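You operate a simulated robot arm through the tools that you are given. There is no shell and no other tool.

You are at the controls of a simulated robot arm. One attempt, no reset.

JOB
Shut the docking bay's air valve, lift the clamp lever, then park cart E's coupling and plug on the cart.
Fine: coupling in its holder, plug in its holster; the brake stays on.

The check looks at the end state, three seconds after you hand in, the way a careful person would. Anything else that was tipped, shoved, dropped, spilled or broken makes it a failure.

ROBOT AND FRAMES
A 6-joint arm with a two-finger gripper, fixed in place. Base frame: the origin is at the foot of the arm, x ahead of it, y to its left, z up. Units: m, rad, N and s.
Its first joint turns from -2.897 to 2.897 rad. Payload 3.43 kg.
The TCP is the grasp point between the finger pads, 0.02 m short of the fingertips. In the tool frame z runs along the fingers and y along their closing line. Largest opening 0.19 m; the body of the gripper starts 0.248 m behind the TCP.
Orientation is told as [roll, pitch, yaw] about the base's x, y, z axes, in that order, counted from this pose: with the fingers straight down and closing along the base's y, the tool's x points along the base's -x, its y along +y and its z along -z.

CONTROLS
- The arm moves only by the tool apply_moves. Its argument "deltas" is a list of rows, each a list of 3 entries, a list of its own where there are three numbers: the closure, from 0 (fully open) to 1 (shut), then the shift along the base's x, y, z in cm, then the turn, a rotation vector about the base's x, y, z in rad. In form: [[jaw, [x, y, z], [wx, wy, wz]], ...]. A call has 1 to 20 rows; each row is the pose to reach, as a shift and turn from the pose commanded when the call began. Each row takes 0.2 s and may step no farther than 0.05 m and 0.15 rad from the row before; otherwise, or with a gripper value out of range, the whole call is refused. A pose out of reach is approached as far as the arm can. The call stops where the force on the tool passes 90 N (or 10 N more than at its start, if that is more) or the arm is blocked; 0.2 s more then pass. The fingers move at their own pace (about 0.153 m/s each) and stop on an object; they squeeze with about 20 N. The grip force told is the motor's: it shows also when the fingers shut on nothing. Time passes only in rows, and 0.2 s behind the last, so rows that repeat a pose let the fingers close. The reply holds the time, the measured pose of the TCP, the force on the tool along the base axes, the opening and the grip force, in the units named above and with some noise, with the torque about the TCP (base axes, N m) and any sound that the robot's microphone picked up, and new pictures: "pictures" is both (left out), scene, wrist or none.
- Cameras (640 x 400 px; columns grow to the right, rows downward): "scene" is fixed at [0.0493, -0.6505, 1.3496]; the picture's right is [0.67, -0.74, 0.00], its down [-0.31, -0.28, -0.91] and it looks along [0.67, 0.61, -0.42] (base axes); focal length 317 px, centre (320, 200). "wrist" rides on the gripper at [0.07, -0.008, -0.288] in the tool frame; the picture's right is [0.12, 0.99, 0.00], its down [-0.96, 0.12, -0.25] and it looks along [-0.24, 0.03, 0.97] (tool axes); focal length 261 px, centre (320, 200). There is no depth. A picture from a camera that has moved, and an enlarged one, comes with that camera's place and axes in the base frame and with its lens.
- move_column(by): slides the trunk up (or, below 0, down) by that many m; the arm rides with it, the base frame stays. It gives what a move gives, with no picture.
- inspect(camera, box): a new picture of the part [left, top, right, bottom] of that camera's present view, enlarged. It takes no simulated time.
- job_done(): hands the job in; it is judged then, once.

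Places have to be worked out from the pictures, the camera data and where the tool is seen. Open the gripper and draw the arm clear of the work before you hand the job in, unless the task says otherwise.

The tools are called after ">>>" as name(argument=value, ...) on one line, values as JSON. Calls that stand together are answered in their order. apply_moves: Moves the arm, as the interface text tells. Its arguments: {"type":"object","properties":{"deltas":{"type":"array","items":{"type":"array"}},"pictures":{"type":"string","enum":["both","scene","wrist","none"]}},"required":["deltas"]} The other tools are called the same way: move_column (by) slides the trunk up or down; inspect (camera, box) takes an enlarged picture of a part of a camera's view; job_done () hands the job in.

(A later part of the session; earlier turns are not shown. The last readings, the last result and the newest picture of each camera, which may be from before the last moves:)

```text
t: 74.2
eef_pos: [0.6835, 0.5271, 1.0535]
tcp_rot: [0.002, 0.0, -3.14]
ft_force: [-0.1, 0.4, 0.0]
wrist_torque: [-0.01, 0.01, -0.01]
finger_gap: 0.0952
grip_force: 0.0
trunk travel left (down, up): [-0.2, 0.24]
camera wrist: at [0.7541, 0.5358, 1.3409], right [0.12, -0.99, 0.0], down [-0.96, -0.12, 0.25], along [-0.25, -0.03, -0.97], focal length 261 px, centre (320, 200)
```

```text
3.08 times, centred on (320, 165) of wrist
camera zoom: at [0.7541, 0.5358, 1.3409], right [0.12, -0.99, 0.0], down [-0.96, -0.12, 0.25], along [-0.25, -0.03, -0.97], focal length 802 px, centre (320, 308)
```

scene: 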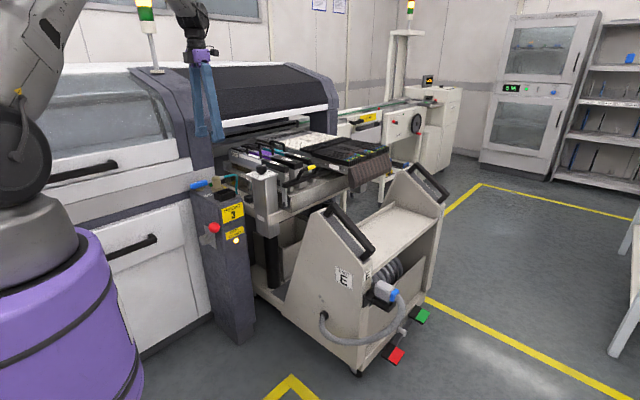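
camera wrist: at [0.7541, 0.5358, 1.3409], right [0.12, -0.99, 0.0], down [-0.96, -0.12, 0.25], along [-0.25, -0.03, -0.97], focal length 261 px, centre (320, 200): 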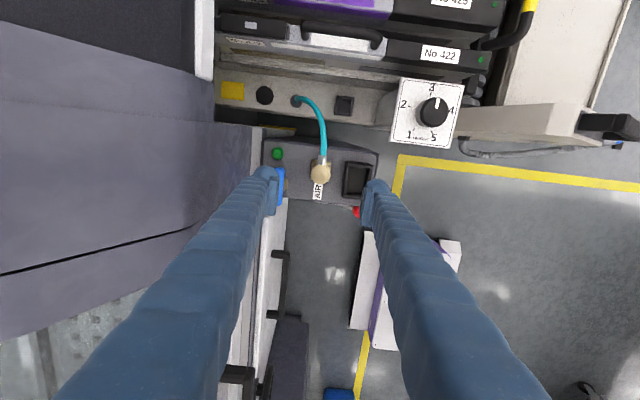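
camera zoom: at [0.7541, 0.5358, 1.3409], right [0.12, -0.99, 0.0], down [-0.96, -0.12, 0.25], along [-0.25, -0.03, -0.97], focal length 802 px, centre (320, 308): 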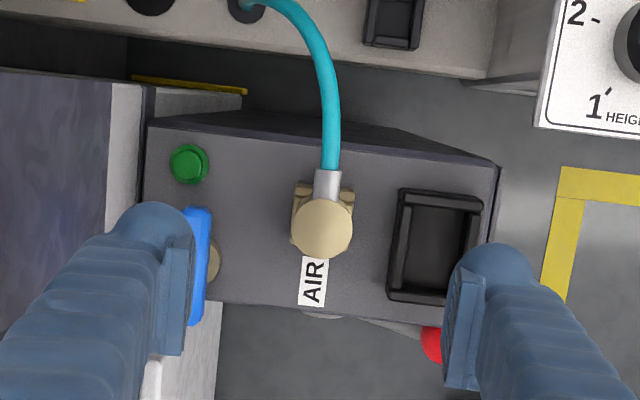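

At yaw 180° now. The coupling averages to (0.683, 0.525) from two opposing views. I narrow the jaw to 0.06 and descend around it, tips just above the brass cup's rim.

>>> apply_moves(deltas=[[0.684, [0, -0.1, -3], [0, 0, 0]], [0.684, [0, -0.1, -7.5], [0, 0, 0]], [0.684, [0, -0.1, -12], [0, 0, 0]], [0.684, [0, -0.1, -14.5], [0, 0, 0]], [0.684, [0, -0.1, -14.5], [0, 0, 0]]], pictures="both")

>>> inspect(camera="wrist", box=[260, 110, 380, 230])

>>> inspect(camera="scene", box=[190, 140, 260, 210])

```text
t: 75.4
eef_pos: [0.6824, 0.5252, 0.9073]
tcp_rot: [0.001, 0.0, 3.139]
ft_force: [0.1, 0.2, -0.4]
wrist_torque: [-0.04, -0.01, 0.0]
finger_gap: 0.06
grip_force: 0.0
trunk travel left (down, up): [-0.2, 0.24]
camera wrist: at [0.7544, 0.5351, 1.1948], right [0.12, -0.99, 0.0], down [-0.96, -0.11, 0.25], along [-0.25, -0.03, -0.97], focal length 261 px, centre (320, 200)
```

scene: 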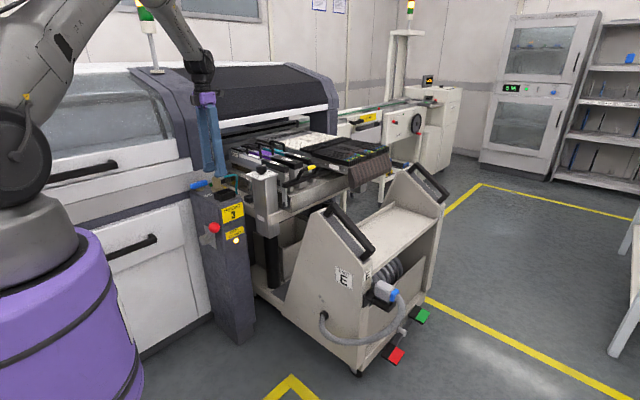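
wrist: 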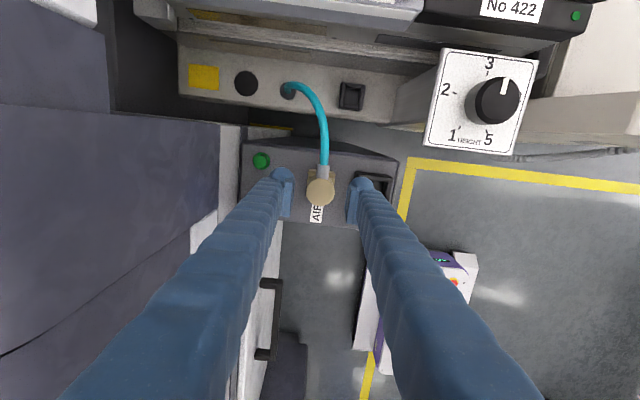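

```text
3.33 times, centred on (320, 170) of wrist
camera zoom: at [0.7544, 0.5351, 1.1948], right [0.12, -0.99, 0.0], down [-0.96, -0.11, 0.25], along [-0.25, -0.03, -0.97], focal length 869 px, centre (320, 300)
```

zoom: 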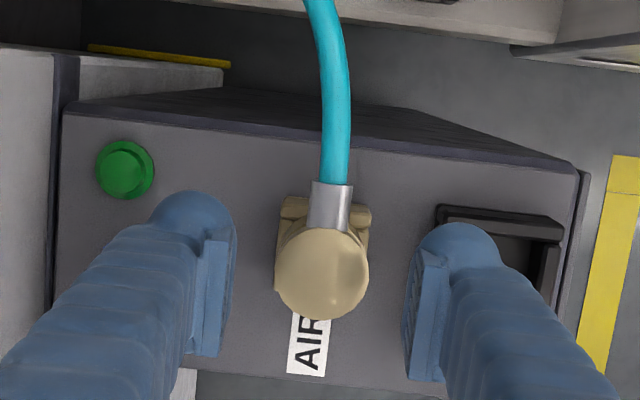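

```text
5.71 times, centred on (225, 175) of scene
camera zoom: at [0.0493, -0.6505, 1.3496], right [0.67, -0.74, 0.0], down [-0.31, -0.28, -0.91], along [0.67, 0.61, -0.42], focal length 1813 px, centre (863, 343)
```

zoom: 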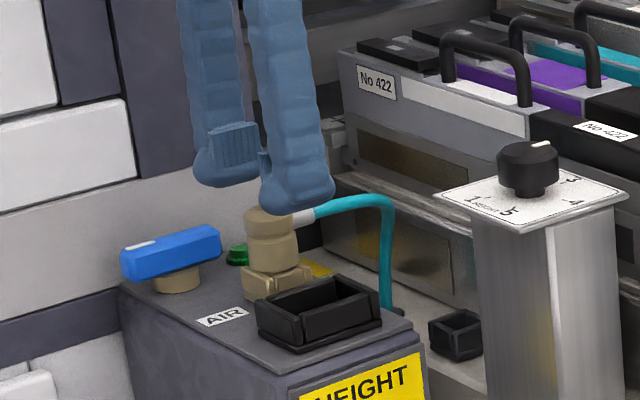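

Coupling is centred between the fingers. Lowering 4.8 cm and closing on it.

>>> apply_moves(deltas=[[0.684, [0, 0, -2], [0, 0, 0]], [0.684, [0, 0, -4], [0, 0, 0]], [0.684, [0, 0, -4.8], [0, 0, 0]], [1, [0, 0, -4.8], [0, 0, 0]], [1, [0, 0, -4.8], [0, 0, 0]], [1, [0, 0, -4.8], [0, 0, 0]]], pictures="both")

>>> inspect(camera="scene", box=[200, 155, 250, 205])

```text
t: 76.8
eef_pos: [0.6841, 0.5262, 0.8576]
tcp_rot: [0.002, -0.002, 3.14]
ft_force: [0.3, 0.2, -0.2]
wrist_torque: [0.0, 0.0, 0.01]
finger_gap: 0.0346
grip_force: 20.2
trunk travel left (down, up): [-0.2, 0.24]
camera wrist: at [0.7549, 0.536, 1.1466], right [0.12, -0.99, 0.0], down [-0.96, -0.11, 0.25], along [-0.25, -0.03, -0.97], focal length 261 px, centre (320, 200)
```

scene: 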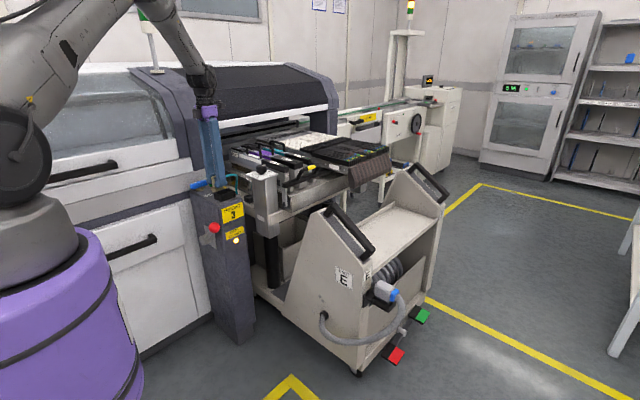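
wrist: 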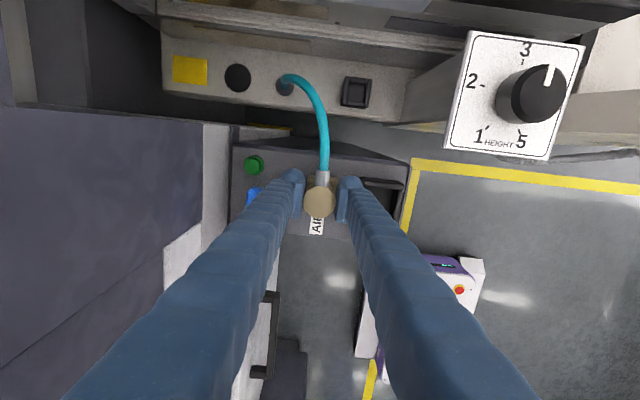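

```text
8.00 times, centred on (225, 180) of scene
camera zoom: at [0.0493, -0.6505, 1.3496], right [0.67, -0.74, 0.0], down [-0.31, -0.28, -0.91], along [0.67, 0.61, -0.42], focal length 2538 px, centre (1080, 360)
```

zoom: 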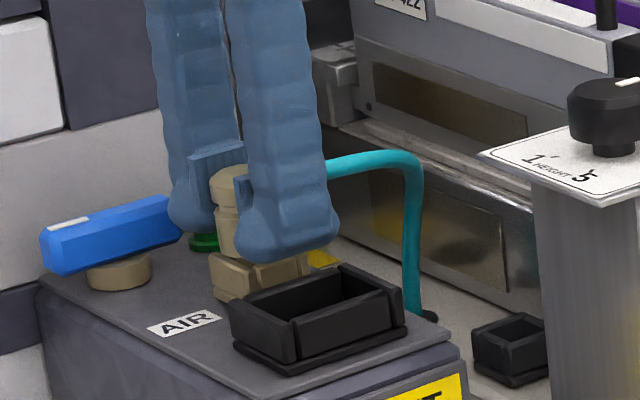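

Coupling gripped (0.035 m). Pulling it straight up slowly.

>>> apply_moves(deltas=[[1, [0, 0, 0.5], [0, 0, 0]], [1, [0, 0, 1.0], [0, 0, 0]], [1, [0, 0, 1.6], [0, 0, 0]], [1, [0, 0, 2.4], [0, 0, 0]], [1, [0, 0, 3.4], [0, 0, 0]], [1, [0, 0, 4.5], [0, 0, 0]]], pictures="both")

>>> inspect(camera="scene", box=[200, 145, 260, 205])

```text
t: 78.2
eef_pos: [0.684, 0.5242, 0.9054]
tcp_rot: [0.002, -0.002, 3.139]
ft_force: [0.1, 0.2, -1.5]
wrist_torque: [0.0, -0.03, 0.01]
finger_gap: 0.0345
grip_force: 19.6
trunk travel left (down, up): [-0.2, 0.24]
camera wrist: at [0.7542, 0.5348, 1.1936], right [0.12, -0.99, 0.0], down [-0.96, -0.11, 0.25], along [-0.25, -0.03, -0.97], focal length 261 px, centre (320, 200)
```

scene: 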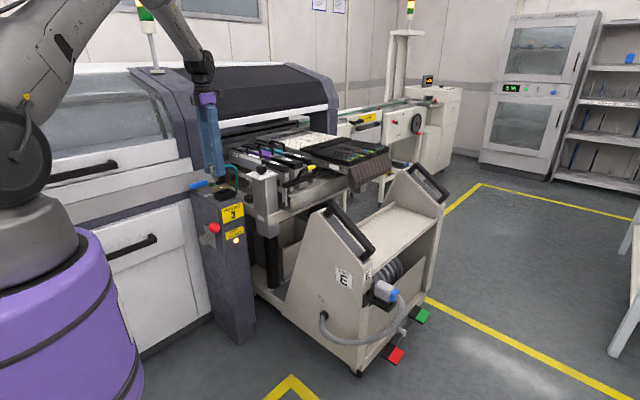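
wrist: 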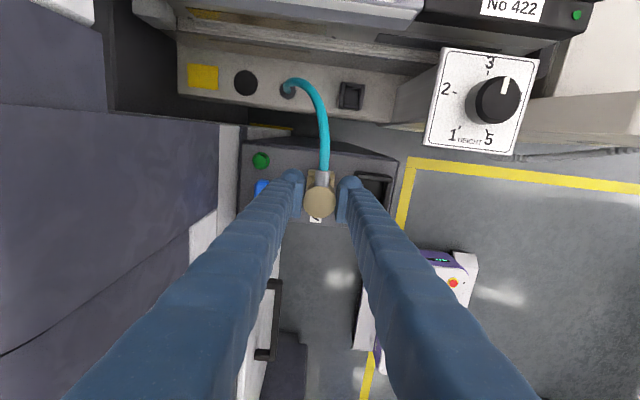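

```text
6.67 times, centred on (230, 175) of scene
camera zoom: at [0.0493, -0.6505, 1.3496], right [0.67, -0.74, 0.0], down [-0.31, -0.28, -0.91], along [0.67, 0.61, -0.42], focal length 2115 px, centre (920, 367)
```

zoom: 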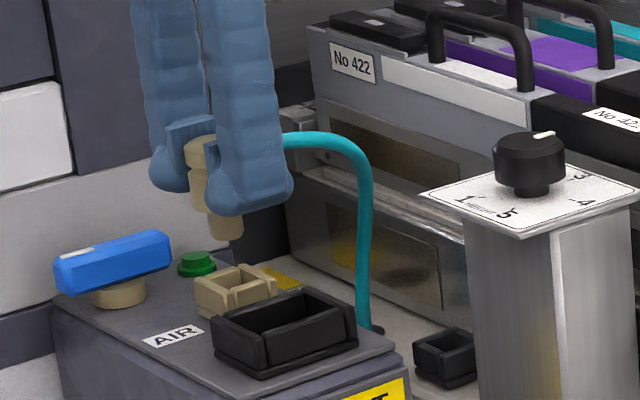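

The coupling came out; its stem is a round peg (~2.2 cm), so orientation in the holder is free. I lift a bit more and try turning further CCW, so the hose swings round via +y (the side of its hole) and ends up pointing -x.

>>> apply_moves(deltas=[[1, [0.5, -0.3, 2], [0, 0, 0.1]], [1, [1, -0.6, 4], [0, 0, 0.2]], [1, [1.5, -0.9, 5], [0, 0, 0.3]], [1, [1.5, -0.9, 5], [0, 0, 0.4]], [1, [1.5, -0.9, 5], [0, 0, 0.5]], [1, [1.5, -0.9, 5], [0, 0, 0.5]]], pictures="both")

```text
t: 79.6
eef_pos: [0.6996, 0.5167, 0.956]
tcp_rot: [0.001, -0.001, -2.641]
ft_force: [-0.5, -0.5, -2.0]
wrist_torque: [-0.03, -0.03, 0.0]
finger_gap: 0.0349
grip_force: 19.8
trunk travel left (down, up): [-0.2, 0.24]
camera wrist: at [0.7575, 0.5589, 1.2437], right [0.58, -0.81, 0.0], down [-0.79, -0.56, 0.25], along [-0.2, -0.14, -0.97], focal length 261 px, centre (320, 200)
```

scene: 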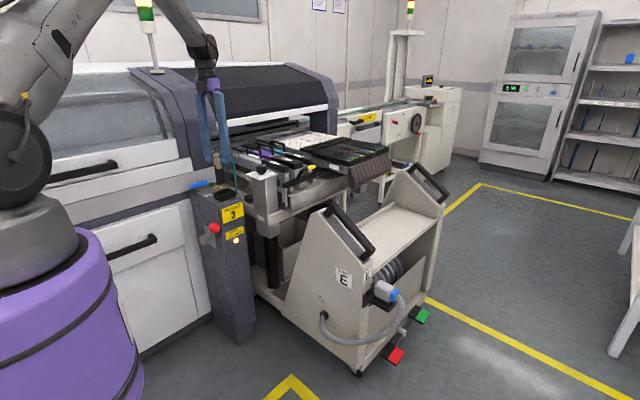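
wrist: 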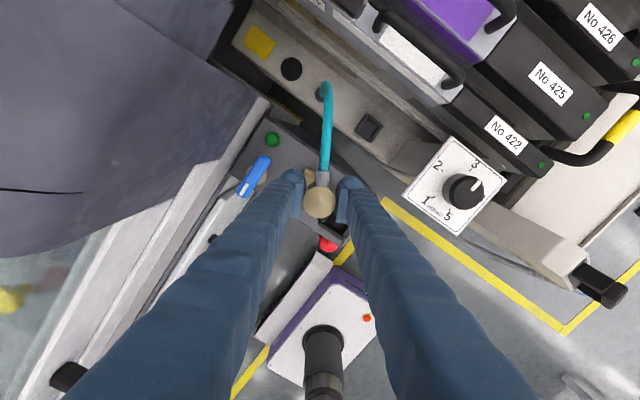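

The extra turn is possible. I continue rotating toward 360° while drifting toward the holder, still at safe height.

>>> apply_moves(deltas=[[1, [0.3, -0.5, 0.5], [0, 0, 0.139]], [1, [0.6, -1, 1], [0, 0, 0.278]], [1, [0.9, -1.5, 1], [0, 0, 0.417]], [1, [1.2, -2, 1], [0, 0, 0.556]], [1, [1.5, -2.5, 1], [0, 0, 0.695]], [1, [1.8, -2.8, 1], [0, 0, 0.834]], [1, [2.1, -2.8, 1], [0, 0, 0.973]], [1, [2.4, -2.8, 1], [0, 0, 1.112]], [1, [2.7, -2.8, 1], [0, 0, 1.251]], [1, [3, -2.8, 1], [0, 0, 1.39]], [1, [3.3, -2.8, 1], [0, 0, 1.5]], [1, [3.3, -2.8, 1], [0, 0, 1.5]]], pictures="both")

```text
t: 81.6
eef_pos: [0.5934, 0.4236, 0.8295]
tcp_rot: [0.286, 0.075, -1.468]
ft_force: [-24.9, -9.0, 39.8]
wrist_torque: [0.09, -1.58, -0.37]
finger_gap: 0.0343
grip_force: 19.9
out of reach, approached as far as the arm can: row 1, 2, 3, 4, 5, 6, 7, 8, 9
trunk travel left (down, up): [-0.2, 0.24]
stopped in row 9: the force on the tool passed its limit at 156 N (the readings are from after the stop); the commanded pose is now the measured one
camera wrist: at [0.4983, 0.4647, 1.1083], right [0.94, 0.19, 0.29], down [0.14, -0.97, 0.2], along [0.32, -0.15, -0.94], focal length 261 px, centre (320, 200)
```

scene: 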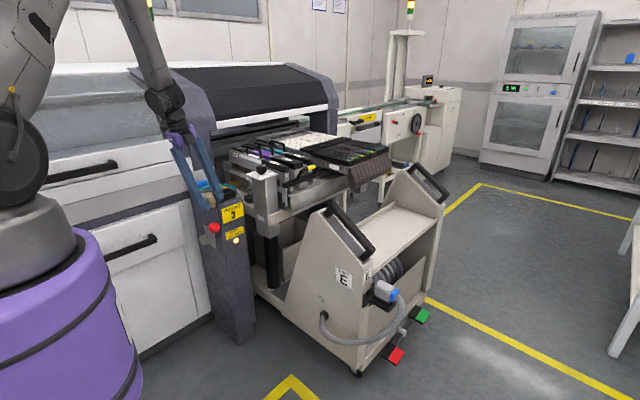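
wrist: 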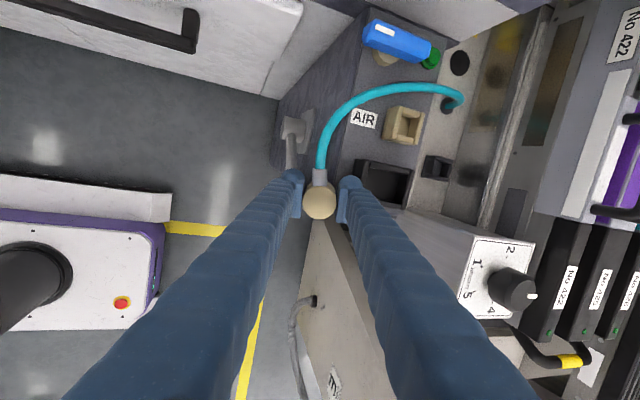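

The joint ran out of range and the arm swung off course; it stopped on contact. I'll inspect the situation carefully before moving anything.

>>> inspect(camera="scene", box=[160, 90, 260, 250])

>>> inspect(camera="scene", box=[185, 165, 255, 245])

>>> inspect(camera="wrist", box=[250, 90, 450, 260])

```text
2.50 times, centred on (210, 170) of scene
camera zoom: at [0.0493, -0.6505, 1.3496], right [0.67, -0.74, 0.0], down [-0.31, -0.28, -0.91], along [0.67, 0.61, -0.42], focal length 793 px, centre (595, 275)
```

zoom: 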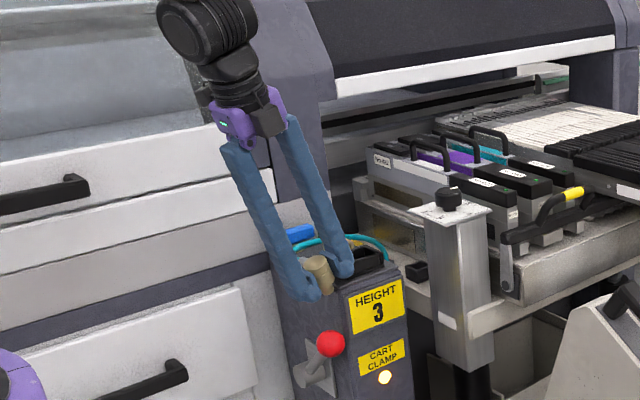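

```text
5.00 times, centred on (220, 205) of scene
camera zoom: at [0.0493, -0.6505, 1.3496], right [0.67, -0.74, 0.0], down [-0.31, -0.28, -0.91], along [0.67, 0.61, -0.42], focal length 1586 px, centre (820, 175)
```

zoom: 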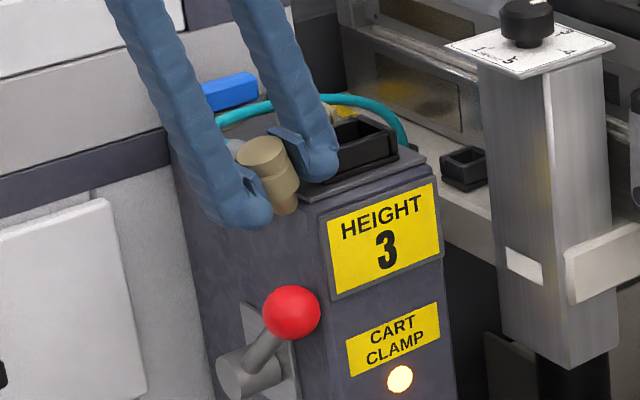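

```text
2.35 times, centred on (350, 175) of wrist
camera zoom: at [0.4983, 0.4647, 1.1083], right [0.94, 0.19, 0.29], down [0.14, -0.97, 0.2], along [0.32, -0.15, -0.94], focal length 613 px, centre (249, 259)
```

zoom: 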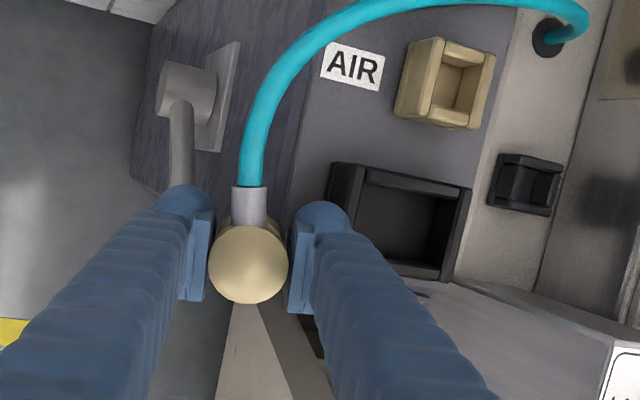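

Everything looks intact: lever still raised, lamp amber, coupling still held; the fingers are leaning on the post's edge. I lift straight up gently while beginning to turn back the way I came.

>>> apply_moves(deltas=[[1, [0, 0, 1], [0, 0, -0.05]], [1, [0, 0, 2], [0, 0, -0.1]], [1, [0, 0, 3.5], [0, 0, -0.15]], [1, [0, 0, 5], [0, 0, -0.2]]], pictures="both")

```text
t: 82.6
eef_pos: [0.5902, 0.4211, 0.8691]
tcp_rot: [0.295, 0.077, -1.669]
ft_force: [-0.2, 0.4, -1.6]
wrist_torque: [-0.01, 0.02, -0.02]
finger_gap: 0.0346
grip_force: 19.8
out of reach, approached as far as the arm can: row 3, 4
trunk travel left (down, up): [-0.2, 0.24]
camera wrist: at [0.5038, 0.4802, 1.1463], right [0.95, 0.0, 0.3], down [-0.06, -0.98, 0.2], along [0.29, -0.2, -0.93], focal length 261 px, centre (320, 200)
```

scene: 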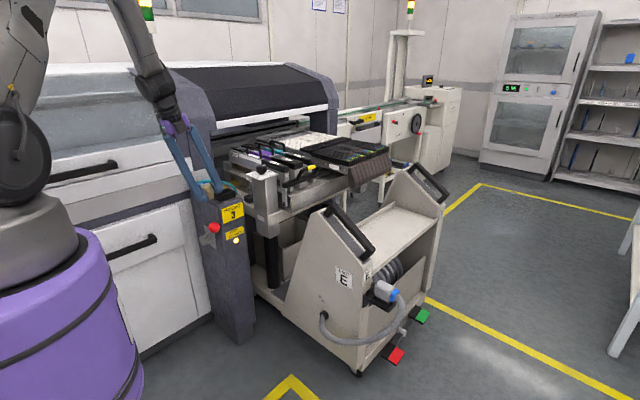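
wrist: 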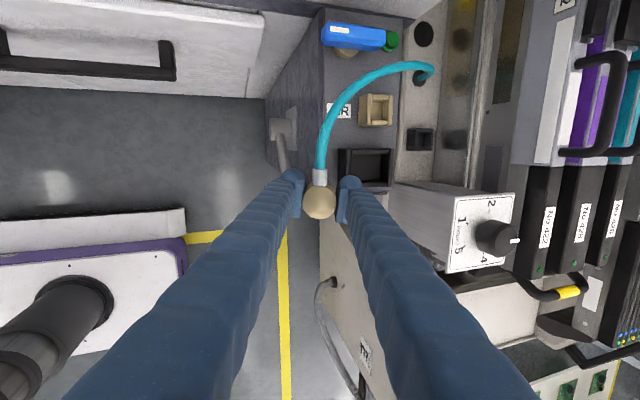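

Free of contact. I turn back further (reverse rotation) and rise, to bring the wrist joint away from its limit.

>>> apply_moves(deltas=[[1, [0, 0, 1], [0, 0, -0.13]], [1, [0, 0, 3], [0, 0, -0.26]], [1, [0, 0, 5], [0, 0, -0.39]], [1, [0, 0, 7], [0, 0, -0.52]], [1, [0, 0, 9], [0, 0, -0.65]], [1, [0, 0, 10], [0, 0, -0.78]], [1, [0, 0, 10], [0, 0, -0.91]], [1, [0, 0, 10], [0, 0, -1.04]]], pictures="both")

```text
t: 84.4
eef_pos: [0.5907, 0.4223, 0.9684]
tcp_rot: [0.282, 0.073, -2.712]
ft_force: [0.8, -0.3, -0.3]
wrist_torque: [0.03, 0.02, 0.03]
finger_gap: 0.0345
grip_force: 20.6
trunk travel left (down, up): [-0.2, 0.24]
camera wrist: at [0.5996, 0.5232, 1.2482], right [0.49, -0.83, 0.28], down [-0.87, -0.45, 0.2], along [-0.04, -0.35, -0.94], focal length 261 px, centre (320, 200)
```

scene: 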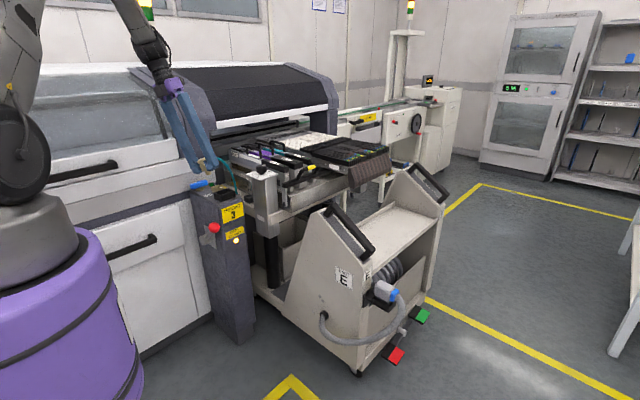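
wrist: 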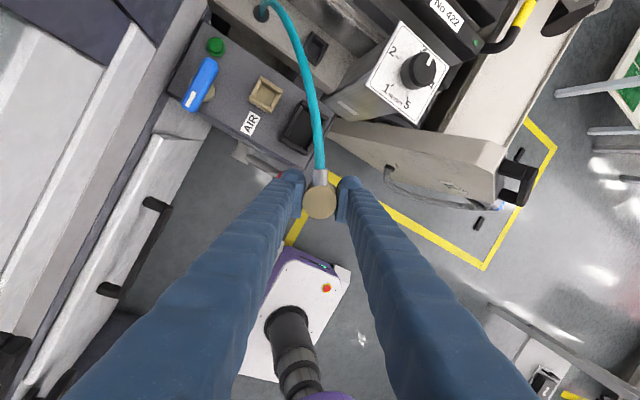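

Back in comfortable joint range at yaw 3.57. I now take out the tilt, returning the tool to vertical.

>>> apply_moves(deltas=[[1, [0.5, 0, 1], [0.075, 0.061, 0]], [1, [1, 0, 2], [0.15, 0.122, 0]], [1, [1.5, 0, 3], [0.226, 0.184, 0]], [1, [1.5, 0, 3], [0.226, 0.184, 0]]], pictures="wrist")

>>> inspect(camera="scene", box=[180, 100, 260, 250])

```text
t: 85.4
eef_pos: [0.6053, 0.423, 0.9995]
tcp_rot: [-0.001, -0.002, -2.72]
ft_force: [0.3, -0.9, -0.7]
wrist_torque: [0.07, 0.03, -0.03]
finger_gap: 0.0346
grip_force: 20.1
trunk travel left (down, up): [-0.2, 0.24]
camera wrist: at [0.667, 0.4591, 1.2867], right [0.52, -0.86, 0.0], down [-0.83, -0.5, 0.25], along [-0.21, -0.13, -0.97], focal length 261 px, centre (320, 200)
```

wrist: 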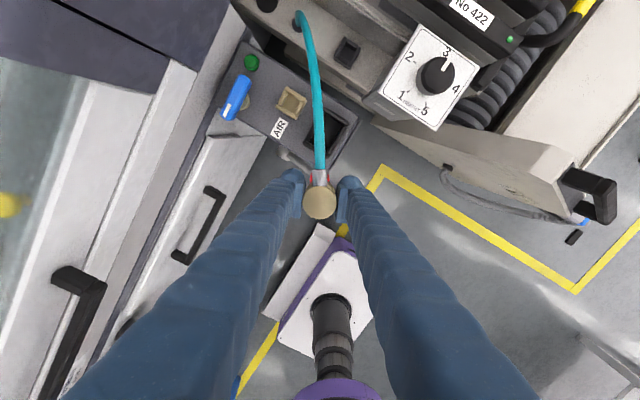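

```text
2.67 times, centred on (220, 175) of scene
camera zoom: at [0.0493, -0.6505, 1.3496], right [0.67, -0.74, 0.0], down [-0.31, -0.28, -0.91], along [0.67, 0.61, -0.42], focal length 846 px, centre (587, 267)
```

zoom: 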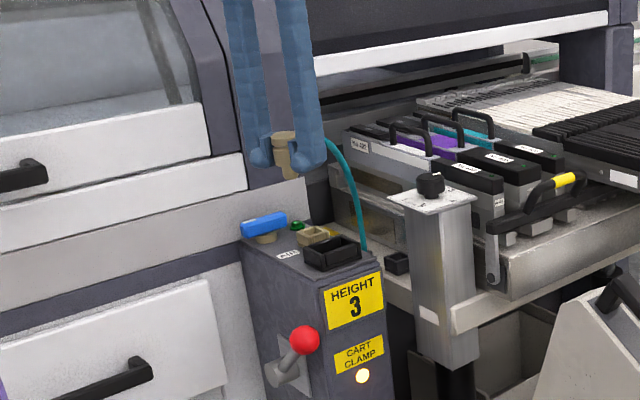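

Tool vertical again and coupling upright in the grip; the lever, valve and lamps are unchanged. I now rotate the other way to yaw 0 (hose ending toward -x), in two calls, in this open space.

>>> apply_moves(deltas=[[1, [0, 0, 0.5], [0, 0, -0.14]], [1, [0, 0, 1], [0, 0, -0.28]], [1, [0, 0, 1], [0, 0, -0.42]], [1, [0, 0, 1], [0, 0, -0.56]], [1, [0, 0, 1], [0, 0, -0.7]], [1, [0, 0, 1], [0, 0, -0.84]], [1, [0, 0, 1], [0, 0, -0.98]], [1, [0, 0, 1], [0, 0, -1.12]], [1, [0, 0, 1], [0, 0, -1.26]], [1, [0, 0, 1], [0, 0, -1.4]], [1, [0, 0, 1], [0, 0, -1.54]], [1, [0, 0, 1], [0, 0, -1.68]], [1, [0, 0, 1], [0, 0, -1.82]], [1, [0, 0, 1], [0, 0, -1.96]], [1, [0, 0, 1], [0, 0, -2.1]], [1, [0, 0, 1], [0, 0, -2.24]], [1, [0, 0, 1], [0, 0, -2.38]], [1, [0, 0, 1], [0, 0, -2.52]]], pictures="none")

```text
t: 89.2
eef_pos: [0.6055, 0.4219, 1.0101]
tcp_rot: [0.003, -0.001, 1.043]
ft_force: [-0.5, 0.5, -1.0]
wrist_torque: [-0.01, 0.01, -0.02]
finger_gap: 0.0348
grip_force: 20.0
trunk travel left (down, up): [-0.2, 0.24]
```

Yaw 1.04 and all steady. Finishing the turn to yaw 0 while moving over toward the holder at a safe height.

>>> apply_moves(deltas=[[1, [2.5, 1, 0], [0, 0, -0.12]], [1, [5, 2, 0], [0, 0, -0.24]], [1, [7.5, 3.2, 0], [0, 0, -0.36]], [1, [10, 4.4, 0], [0, 0, -0.48]], [1, [12.5, 5.4, 0], [0, 0, -0.6]], [1, [15, 6, 0], [0, 0, -0.72]], [1, [17.5, 6.5, 0], [0, 0, -0.84]], [1, [19.5, 6.7, 0], [0, 0, -0.95]], [1, [19.5, 6.7, 0], [0, 0, -1.043]], [1, [19.5, 6.7, 0], [0, 0, -1.043]]], pictures="both")

>>> inspect(camera="wrist", box=[260, 110, 400, 230])

>>> inspect(camera="scene", box=[215, 125, 285, 205])

```text
t: 91.4
eef_pos: [0.7995, 0.4856, 1.0079]
tcp_rot: [0.0, -0.002, -0.001]
ft_force: [-0.2, -0.5, -1.7]
wrist_torque: [0.03, -0.03, 0.01]
finger_gap: 0.0346
grip_force: 20.1
trunk travel left (down, up): [-0.2, 0.24]
camera wrist: at [0.7295, 0.4783, 1.2959], right [-0.12, 0.99, 0.0], down [0.96, 0.11, 0.25], along [0.25, 0.03, -0.97], focal length 261 px, centre (320, 200)
```

scene: 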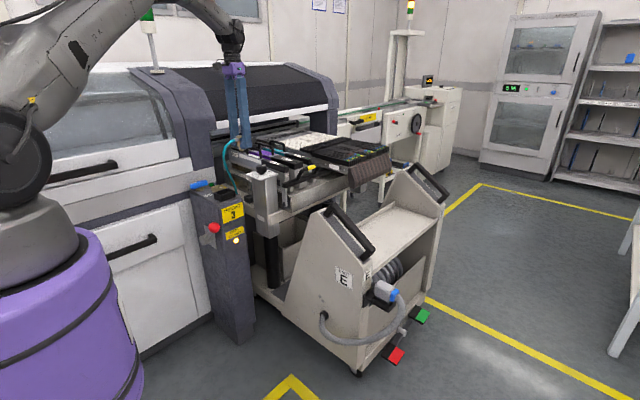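
wrist: 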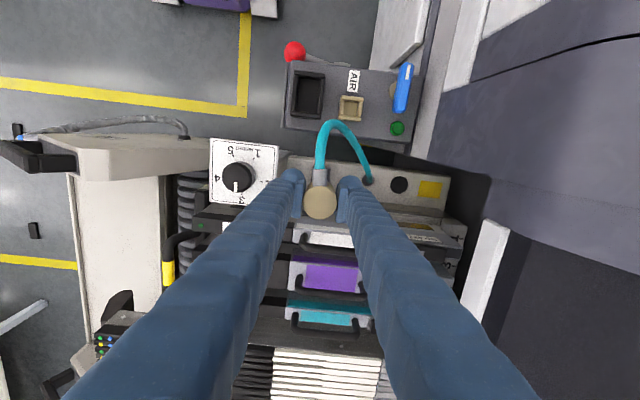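

```text
3.33 times, centred on (330, 170) of wrist
camera zoom: at [0.7295, 0.4783, 1.2959], right [-0.12, 0.99, 0.0], down [0.96, 0.11, 0.25], along [0.25, 0.03, -0.97], focal length 869 px, centre (287, 300)
```

zoom: 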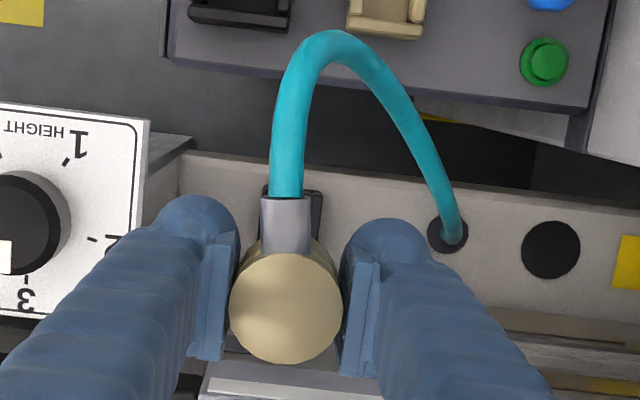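

```text
5.00 times, centred on (250, 165) of scene
camera zoom: at [0.0493, -0.6505, 1.3496], right [0.67, -0.74, 0.0], down [-0.31, -0.28, -0.91], along [0.67, 0.61, -0.42], focal length 1586 px, centre (670, 375)
```

zoom: 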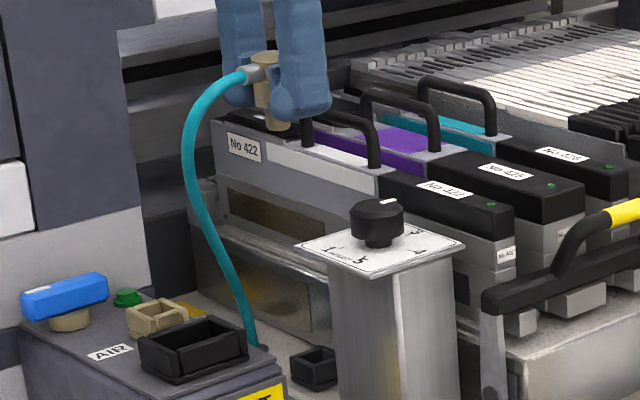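

The hose loops neatly from -x round to its hole. I'll check that the coupling is still straight in the grip and find its stem relative to the holder.

>>> inspect(camera="scene", box=[228, 132, 258, 158])

>>> inspect(camera="wrist", box=[285, 145, 355, 225])

```text
15.38 times, centred on (243, 145) of scene
camera zoom: at [0.0493, -0.6505, 1.3496], right [0.67, -0.74, 0.0], down [-0.31, -0.28, -0.91], along [0.67, 0.61, -0.42], focal length 4881 px, centre (1505, 1046)
```

zoom: 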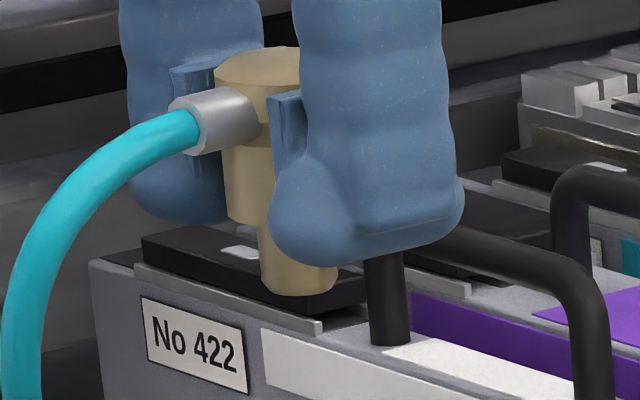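

```text
5.00 times, centred on (320, 185) of wrist
camera zoom: at [0.7295, 0.4783, 1.2959], right [-0.12, 0.99, 0.0], down [0.96, 0.11, 0.25], along [0.25, 0.03, -0.97], focal length 1303 px, centre (320, 275)
```

zoom: 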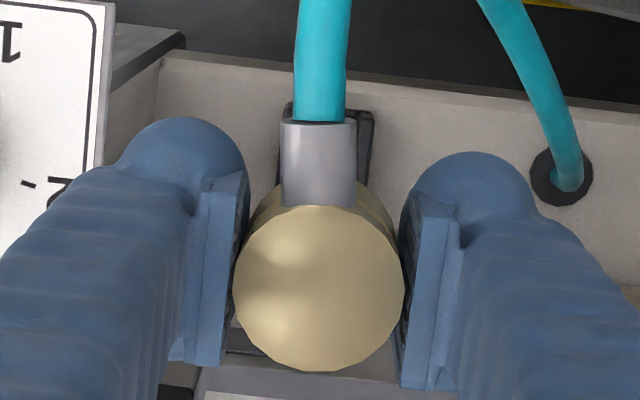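

The coupling is upright in the grip. I'll zoom on the holder itself to gauge its opening against the 2.2 cm stem.

>>> inspect(camera="scene", box=[238, 190, 262, 208])

>>> inspect(camera="scene", box=[208, 178, 232, 196])

```text
16.00 times, centred on (250, 199) of scene
camera zoom: at [0.0493, -0.6505, 1.3496], right [0.67, -0.74, 0.0], down [-0.31, -0.28, -0.91], along [0.67, 0.61, -0.42], focal length 5076 px, centre (1440, 216)
```

zoom: 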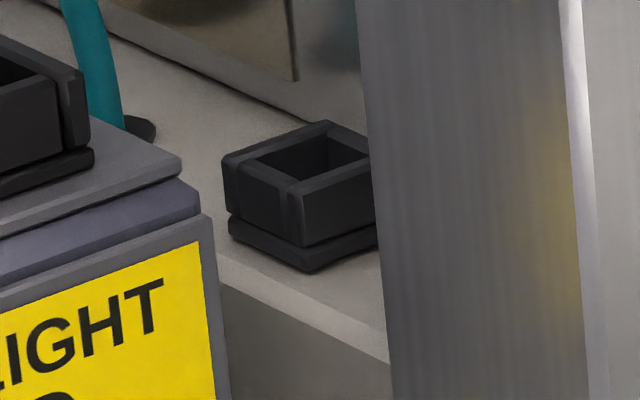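

```text
16.00 times, centred on (220, 187) of scene
camera zoom: at [0.0493, -0.6505, 1.3496], right [0.67, -0.74, 0.0], down [-0.31, -0.28, -0.91], along [0.67, 0.61, -0.42], focal length 5076 px, centre (1920, 408)
```

zoom: 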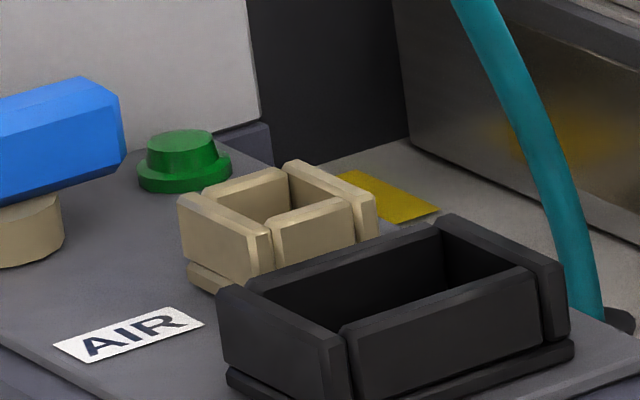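

The holder's opening (~2.5 cm) is only slightly larger than the stem, rim at about z≈0.76, centre ≈(0.8145, 0.489). I lower until the stem is ~1.5 cm above the rim, then align visually.

>>> apply_moves(deltas=[[1, [0.7, 0, -2], [0, 0, 0]], [1, [1.3, 0.1, -6], [0, 0, 0]], [1, [1.3, 0.1, -10.5], [0, 0, 0]], [1, [1.3, 0.1, -15], [0, 0, 0]], [1, [1.3, 0.1, -18], [0, 0, 0]], [1, [1.3, 0.1, -19.5], [0, 0, 0]], [1, [1.3, 0.1, -19.5], [0, 0, 0]]], pictures="both")

>>> inspect(camera="scene", box=[238, 188, 262, 206])

>>> inspect(camera="wrist", box=[270, 120, 380, 230])

```text
t: 93.0
eef_pos: [0.8108, 0.4892, 0.8135]
tcp_rot: [0.0, 0.002, 0.001]
ft_force: [0.6, -0.1, -1.5]
wrist_torque: [0.0, 0.0, -0.01]
finger_gap: 0.0344
grip_force: 19.2
trunk travel left (down, up): [-0.2, 0.24]
camera wrist: at [0.7417, 0.4817, 1.102], right [-0.12, 0.99, 0.0], down [0.96, 0.12, 0.25], along [0.25, 0.03, -0.97], focal length 261 px, centre (320, 200)
```

scene: 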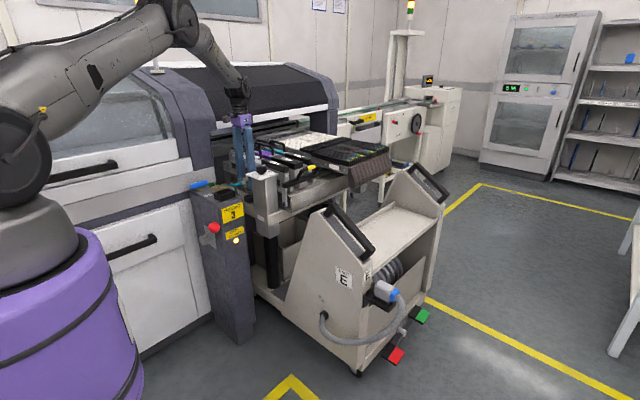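
wrist: 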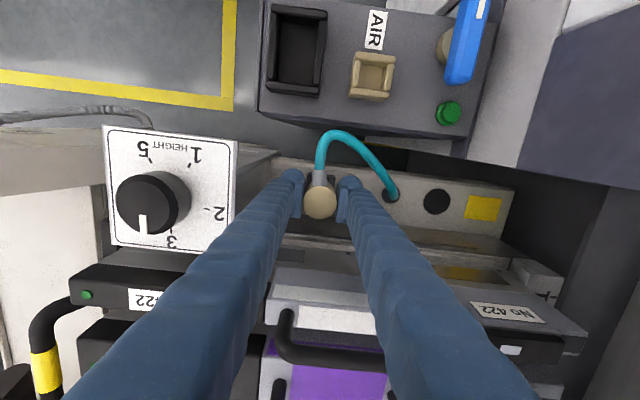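

```text
16.00 times, centred on (250, 197) of scene
camera zoom: at [0.0493, -0.6505, 1.3496], right [0.67, -0.74, 0.0], down [-0.31, -0.28, -0.91], along [0.67, 0.61, -0.42], focal length 5076 px, centre (1440, 248)
```

zoom: 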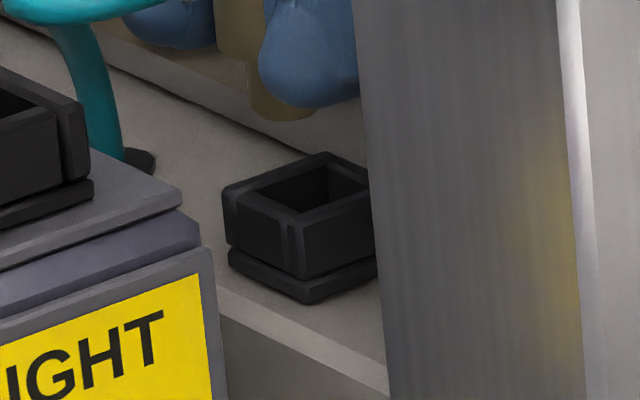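

```text
3.64 times, centred on (325, 175) of wrist
camera zoom: at [0.7417, 0.4817, 1.102], right [-0.12, 0.99, 0.0], down [0.96, 0.12, 0.25], along [0.25, 0.03, -0.97], focal length 948 px, centre (302, 291)
```

zoom: 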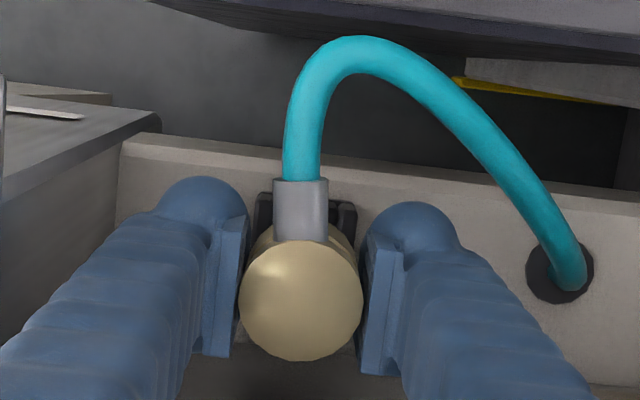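

I need finer measurement of stem against opening; enlarging more strongly.

>>> inspect(camera="scene", box=[243, 188, 255, 202])

>>> inspect(camera="scene", box=[238, 172, 258, 194])

```text
16.00 times, centred on (249, 195) of scene
camera zoom: at [0.0493, -0.6505, 1.3496], right [0.67, -0.74, 0.0], down [-0.31, -0.28, -0.91], along [0.67, 0.61, -0.42], focal length 5076 px, centre (1456, 280)
```

zoom: 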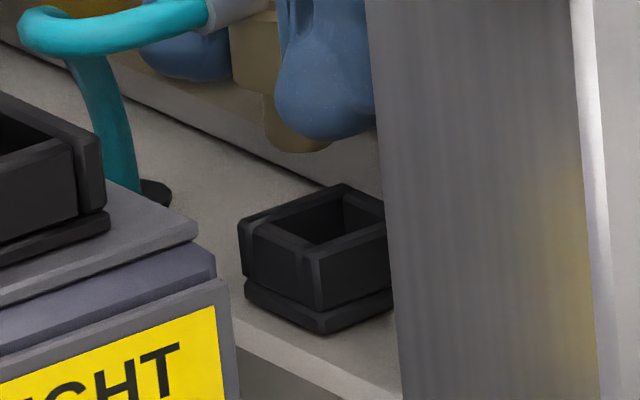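

```text
16.00 times, centred on (248, 183) of scene
camera zoom: at [0.0493, -0.6505, 1.3496], right [0.67, -0.74, 0.0], down [-0.31, -0.28, -0.91], along [0.67, 0.61, -0.42], focal length 5076 px, centre (1472, 472)
```

zoom: 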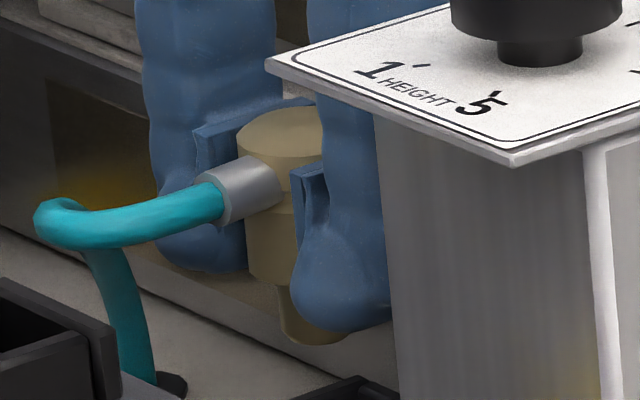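

Comparing stem and opening in the scene view (≈24 px of horizontal offset) together with the wrist view says the holder lies about 7 mm further in +x. I shift by (+0.7, -0.1) cm at this height and look again.

>>> apply_moves(deltas=[[1, [0.4, -0.05, 0], [0, 0, 0]], [1, [0.7, -0.1, 0], [0, 0, 0]], [1, [0.7, -0.1, -0.8], [0, 0, 0]], [1, [0.7, -0.1, -0.8], [0, 0, 0]]], pictures="wrist")

>>> inspect(camera="scene", box=[238, 188, 262, 206])

>>> inspect(camera="wrist", box=[290, 150, 350, 220])

```text
t: 94.0
eef_pos: [0.8193, 0.4902, 0.8061]
tcp_rot: [-0.001, -0.002, -0.001]
ft_force: [0.0, -0.7, -1.4]
wrist_torque: [0.03, 0.02, -0.01]
finger_gap: 0.0348
grip_force: 20.2
trunk travel left (down, up): [-0.2, 0.24]
camera wrist: at [0.7493, 0.4817, 1.094], right [-0.12, 0.99, 0.0], down [0.96, 0.12, 0.25], along [0.25, 0.03, -0.97], focal length 261 px, centre (320, 200)
```

wrist: 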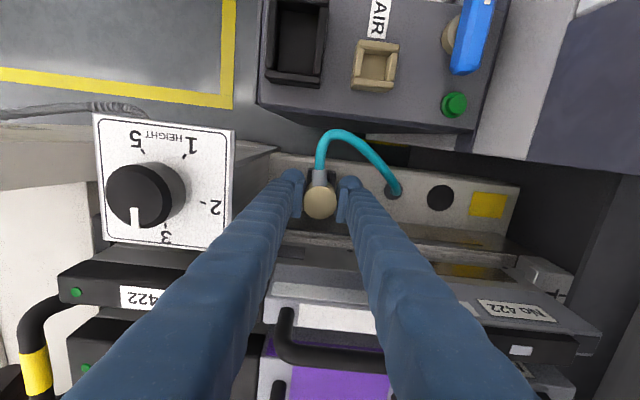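

```text
16.00 times, centred on (250, 197) of scene
camera zoom: at [0.0493, -0.6505, 1.3496], right [0.67, -0.74, 0.0], down [-0.31, -0.28, -0.91], along [0.67, 0.61, -0.42], focal length 5076 px, centre (1440, 248)
```

zoom: 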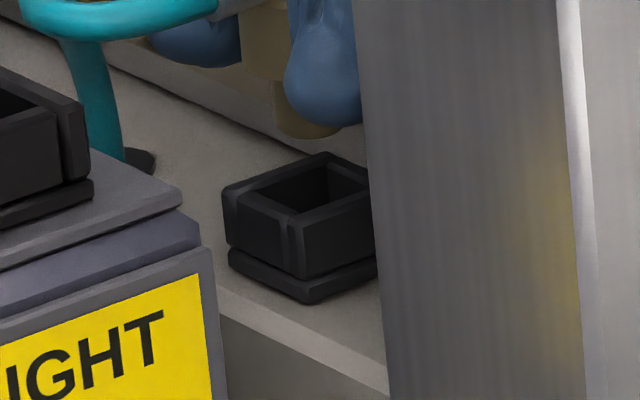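

```text
5.71 times, centred on (320, 185) of wrist
camera zoom: at [0.7493, 0.4817, 1.094], right [-0.12, 0.99, 0.0], down [0.96, 0.12, 0.25], along [0.25, 0.03, -0.97], focal length 1489 px, centre (320, 286)
```

zoom: 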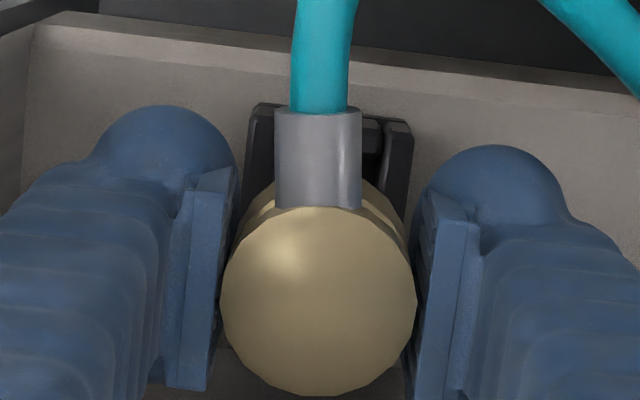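

Now stem and opening agree to about 1 mm in both views, with the stem ~2 cm above the rim. I lower to just above the rim with a tiny correction and recheck.

>>> apply_moves(deltas=[[1, [0.06, 0.06, -0.6], [0, 0, 0]], [1, [0.06, 0.06, -1.2], [0, 0, 0]], [1, [0.06, 0.06, -1.7], [0, 0, 0]], [1, [0.06, 0.06, -1.7], [0, 0, 0]]], pictures="none")

>>> inspect(camera="scene", box=[238, 188, 262, 206])

>>> inspect(camera="wrist", box=[290, 150, 350, 220])

```text
t: 95.0
eef_pos: [0.8186, 0.4887, 0.7883]
tcp_rot: [0.0, 0.0, 0.0]
ft_force: [-1.1, 0.3, -1.2]
wrist_torque: [0.0, 0.04, 0.02]
finger_gap: 0.0344
grip_force: 20.0
trunk travel left (down, up): [-0.2, 0.24]
```

```text
16.00 times, centred on (250, 197) of scene
camera zoom: at [0.0493, -0.6505, 1.3496], right [0.67, -0.74, 0.0], down [-0.31, -0.28, -0.91], along [0.67, 0.61, -0.42], focal length 5076 px, centre (1440, 248)
```

zoom: 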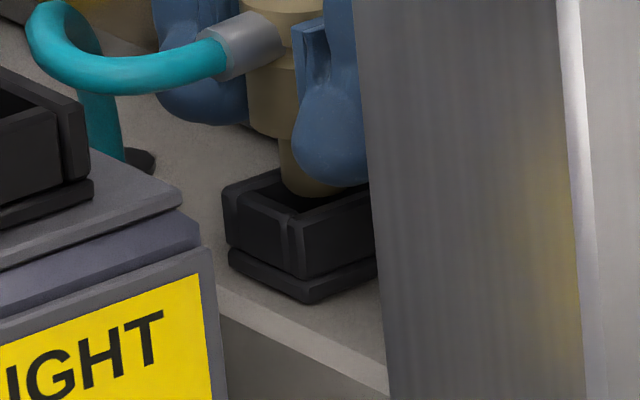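

```text
5.71 times, centred on (320, 185) of wrist
camera zoom: at [0.7494, 0.481, 1.0762], right [-0.12, 0.99, 0.0], down [0.96, 0.12, 0.25], along [0.25, 0.03, -0.97], focal length 1489 px, centre (320, 286)
```

zoom: 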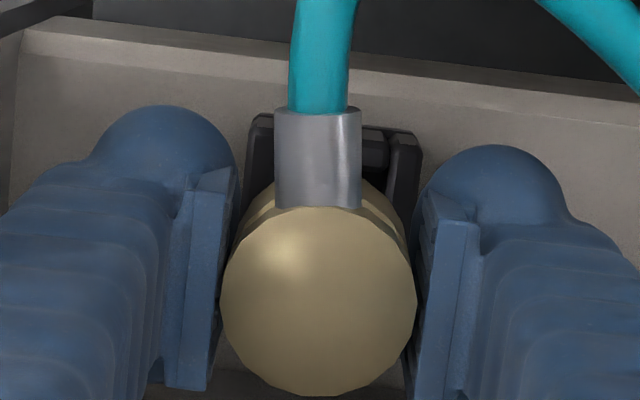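

The stem is at rim level and centred over the opening in the scene view. Lowering in small steps to insert it.

>>> apply_moves(deltas=[[1, [0.04, 0.05, -0.4], [0, 0, 0]], [1, [0.04, 0.05, -0.8], [0, 0, 0]]], pictures="none")

>>> inspect(camera="scene", box=[238, 188, 262, 206])

```text
t: 95.6
eef_pos: [0.8189, 0.4889, 0.7813]
tcp_rot: [0.0, 0.001, 0.001]
ft_force: [-4.2, 0.0, -0.1]
wrist_torque: [0.03, 0.11, 0.0]
finger_gap: 0.0344
grip_force: 20.1
trunk travel left (down, up): [-0.2, 0.24]
```

```text
16.00 times, centred on (250, 197) of scene
camera zoom: at [0.0493, -0.6505, 1.3496], right [0.67, -0.74, 0.0], down [-0.31, -0.28, -0.91], along [0.67, 0.61, -0.42], focal length 5076 px, centre (1440, 248)
```

zoom: 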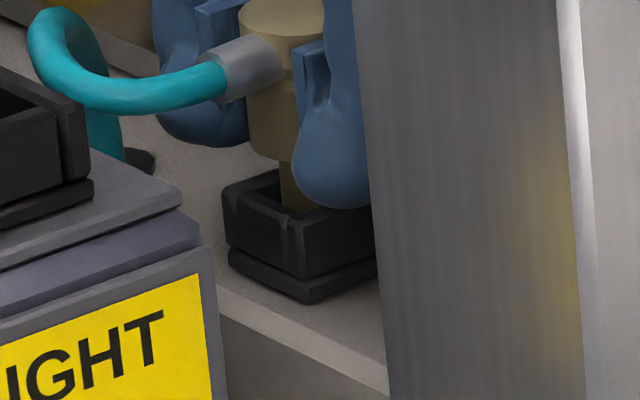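

It's entering, with a light 4 N contact from the +x wall. I back off 1 mm in x and keep lowering.

>>> apply_moves(deltas=[[1, [-0.12, 0, 0], [0, 0, 0]], [1, [-0.12, 0, -0.4], [0, 0, 0]], [1, [-0.12, 0, -0.8], [0, 0, 0]]], pictures="none")

>>> inspect(camera="scene", box=[238, 188, 262, 206])

```text
t: 96.4
eef_pos: [0.8199, 0.4897, 0.7716]
tcp_rot: [-0.001, 0.0, 0.001]
ft_force: [-4.3, 0.5, -0.9]
wrist_torque: [0.0, 0.09, 0.03]
finger_gap: 0.0347
grip_force: 20.3
trunk travel left (down, up): [-0.2, 0.24]
```

```text
16.00 times, centred on (250, 197) of scene
camera zoom: at [0.0493, -0.6505, 1.3496], right [0.67, -0.74, 0.0], down [-0.31, -0.28, -0.91], along [0.67, 0.61, -0.42], focal length 5076 px, centre (1440, 248)
```

zoom: 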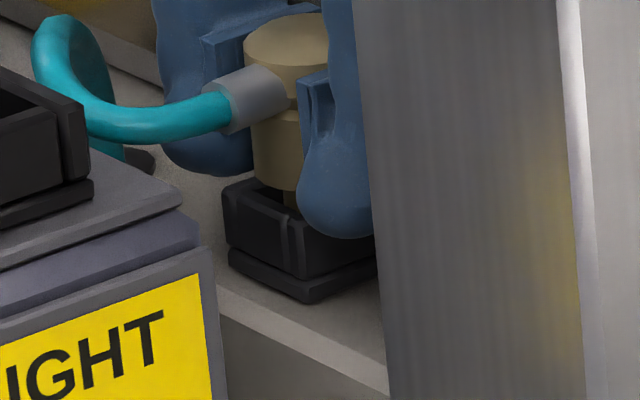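

Still a small, constant -x side force; I shift another 1.5 mm toward -x to relieve it before the last bit of travel.

>>> apply_moves(deltas=[[1, [-0.15, 0, 0], [0, 0, 0]], [1, [-0.15, 0, 0], [0, 0, 0]]], pictures="wrist")

>>> inspect(camera="wrist", box=[290, 150, 350, 220])

```text
t: 97.0
eef_pos: [0.8168, 0.489, 0.7719]
tcp_rot: [0.001, 0.001, -0.002]
ft_force: [0.5, -0.3, -2.0]
wrist_torque: [0.0, -0.01, -0.01]
finger_gap: 0.0348
grip_force: 19.8
trunk travel left (down, up): [-0.2, 0.24]
camera wrist: at [0.7471, 0.4811, 1.0603], right [-0.12, 0.99, 0.0], down [0.96, 0.12, 0.25], along [0.25, 0.03, -0.97], focal length 261 px, centre (320, 200)
```

wrist: 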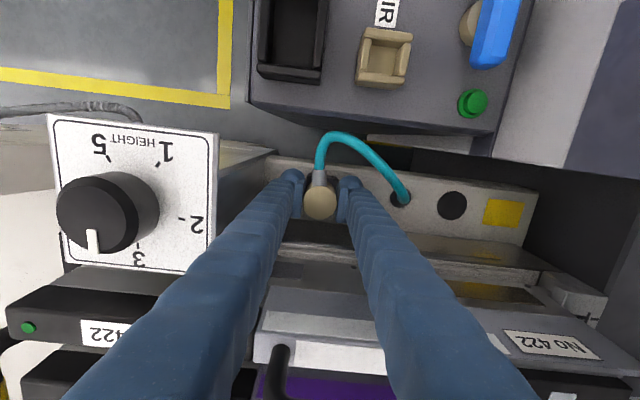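

```text
5.71 times, centred on (320, 185) of wrist
camera zoom: at [0.7471, 0.4811, 1.0603], right [-0.12, 0.99, 0.0], down [0.96, 0.12, 0.25], along [0.25, 0.03, -0.97], focal length 1489 px, centre (320, 286)
```

zoom: 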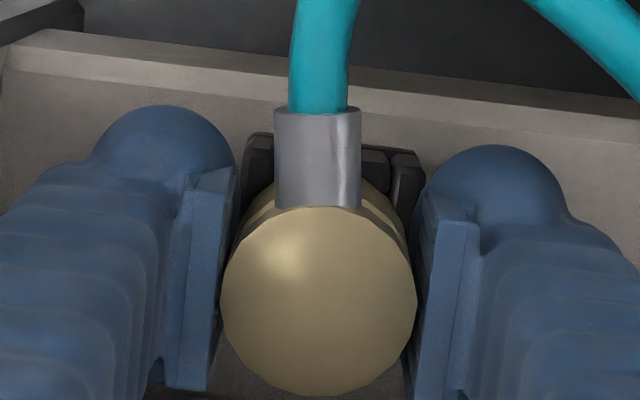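

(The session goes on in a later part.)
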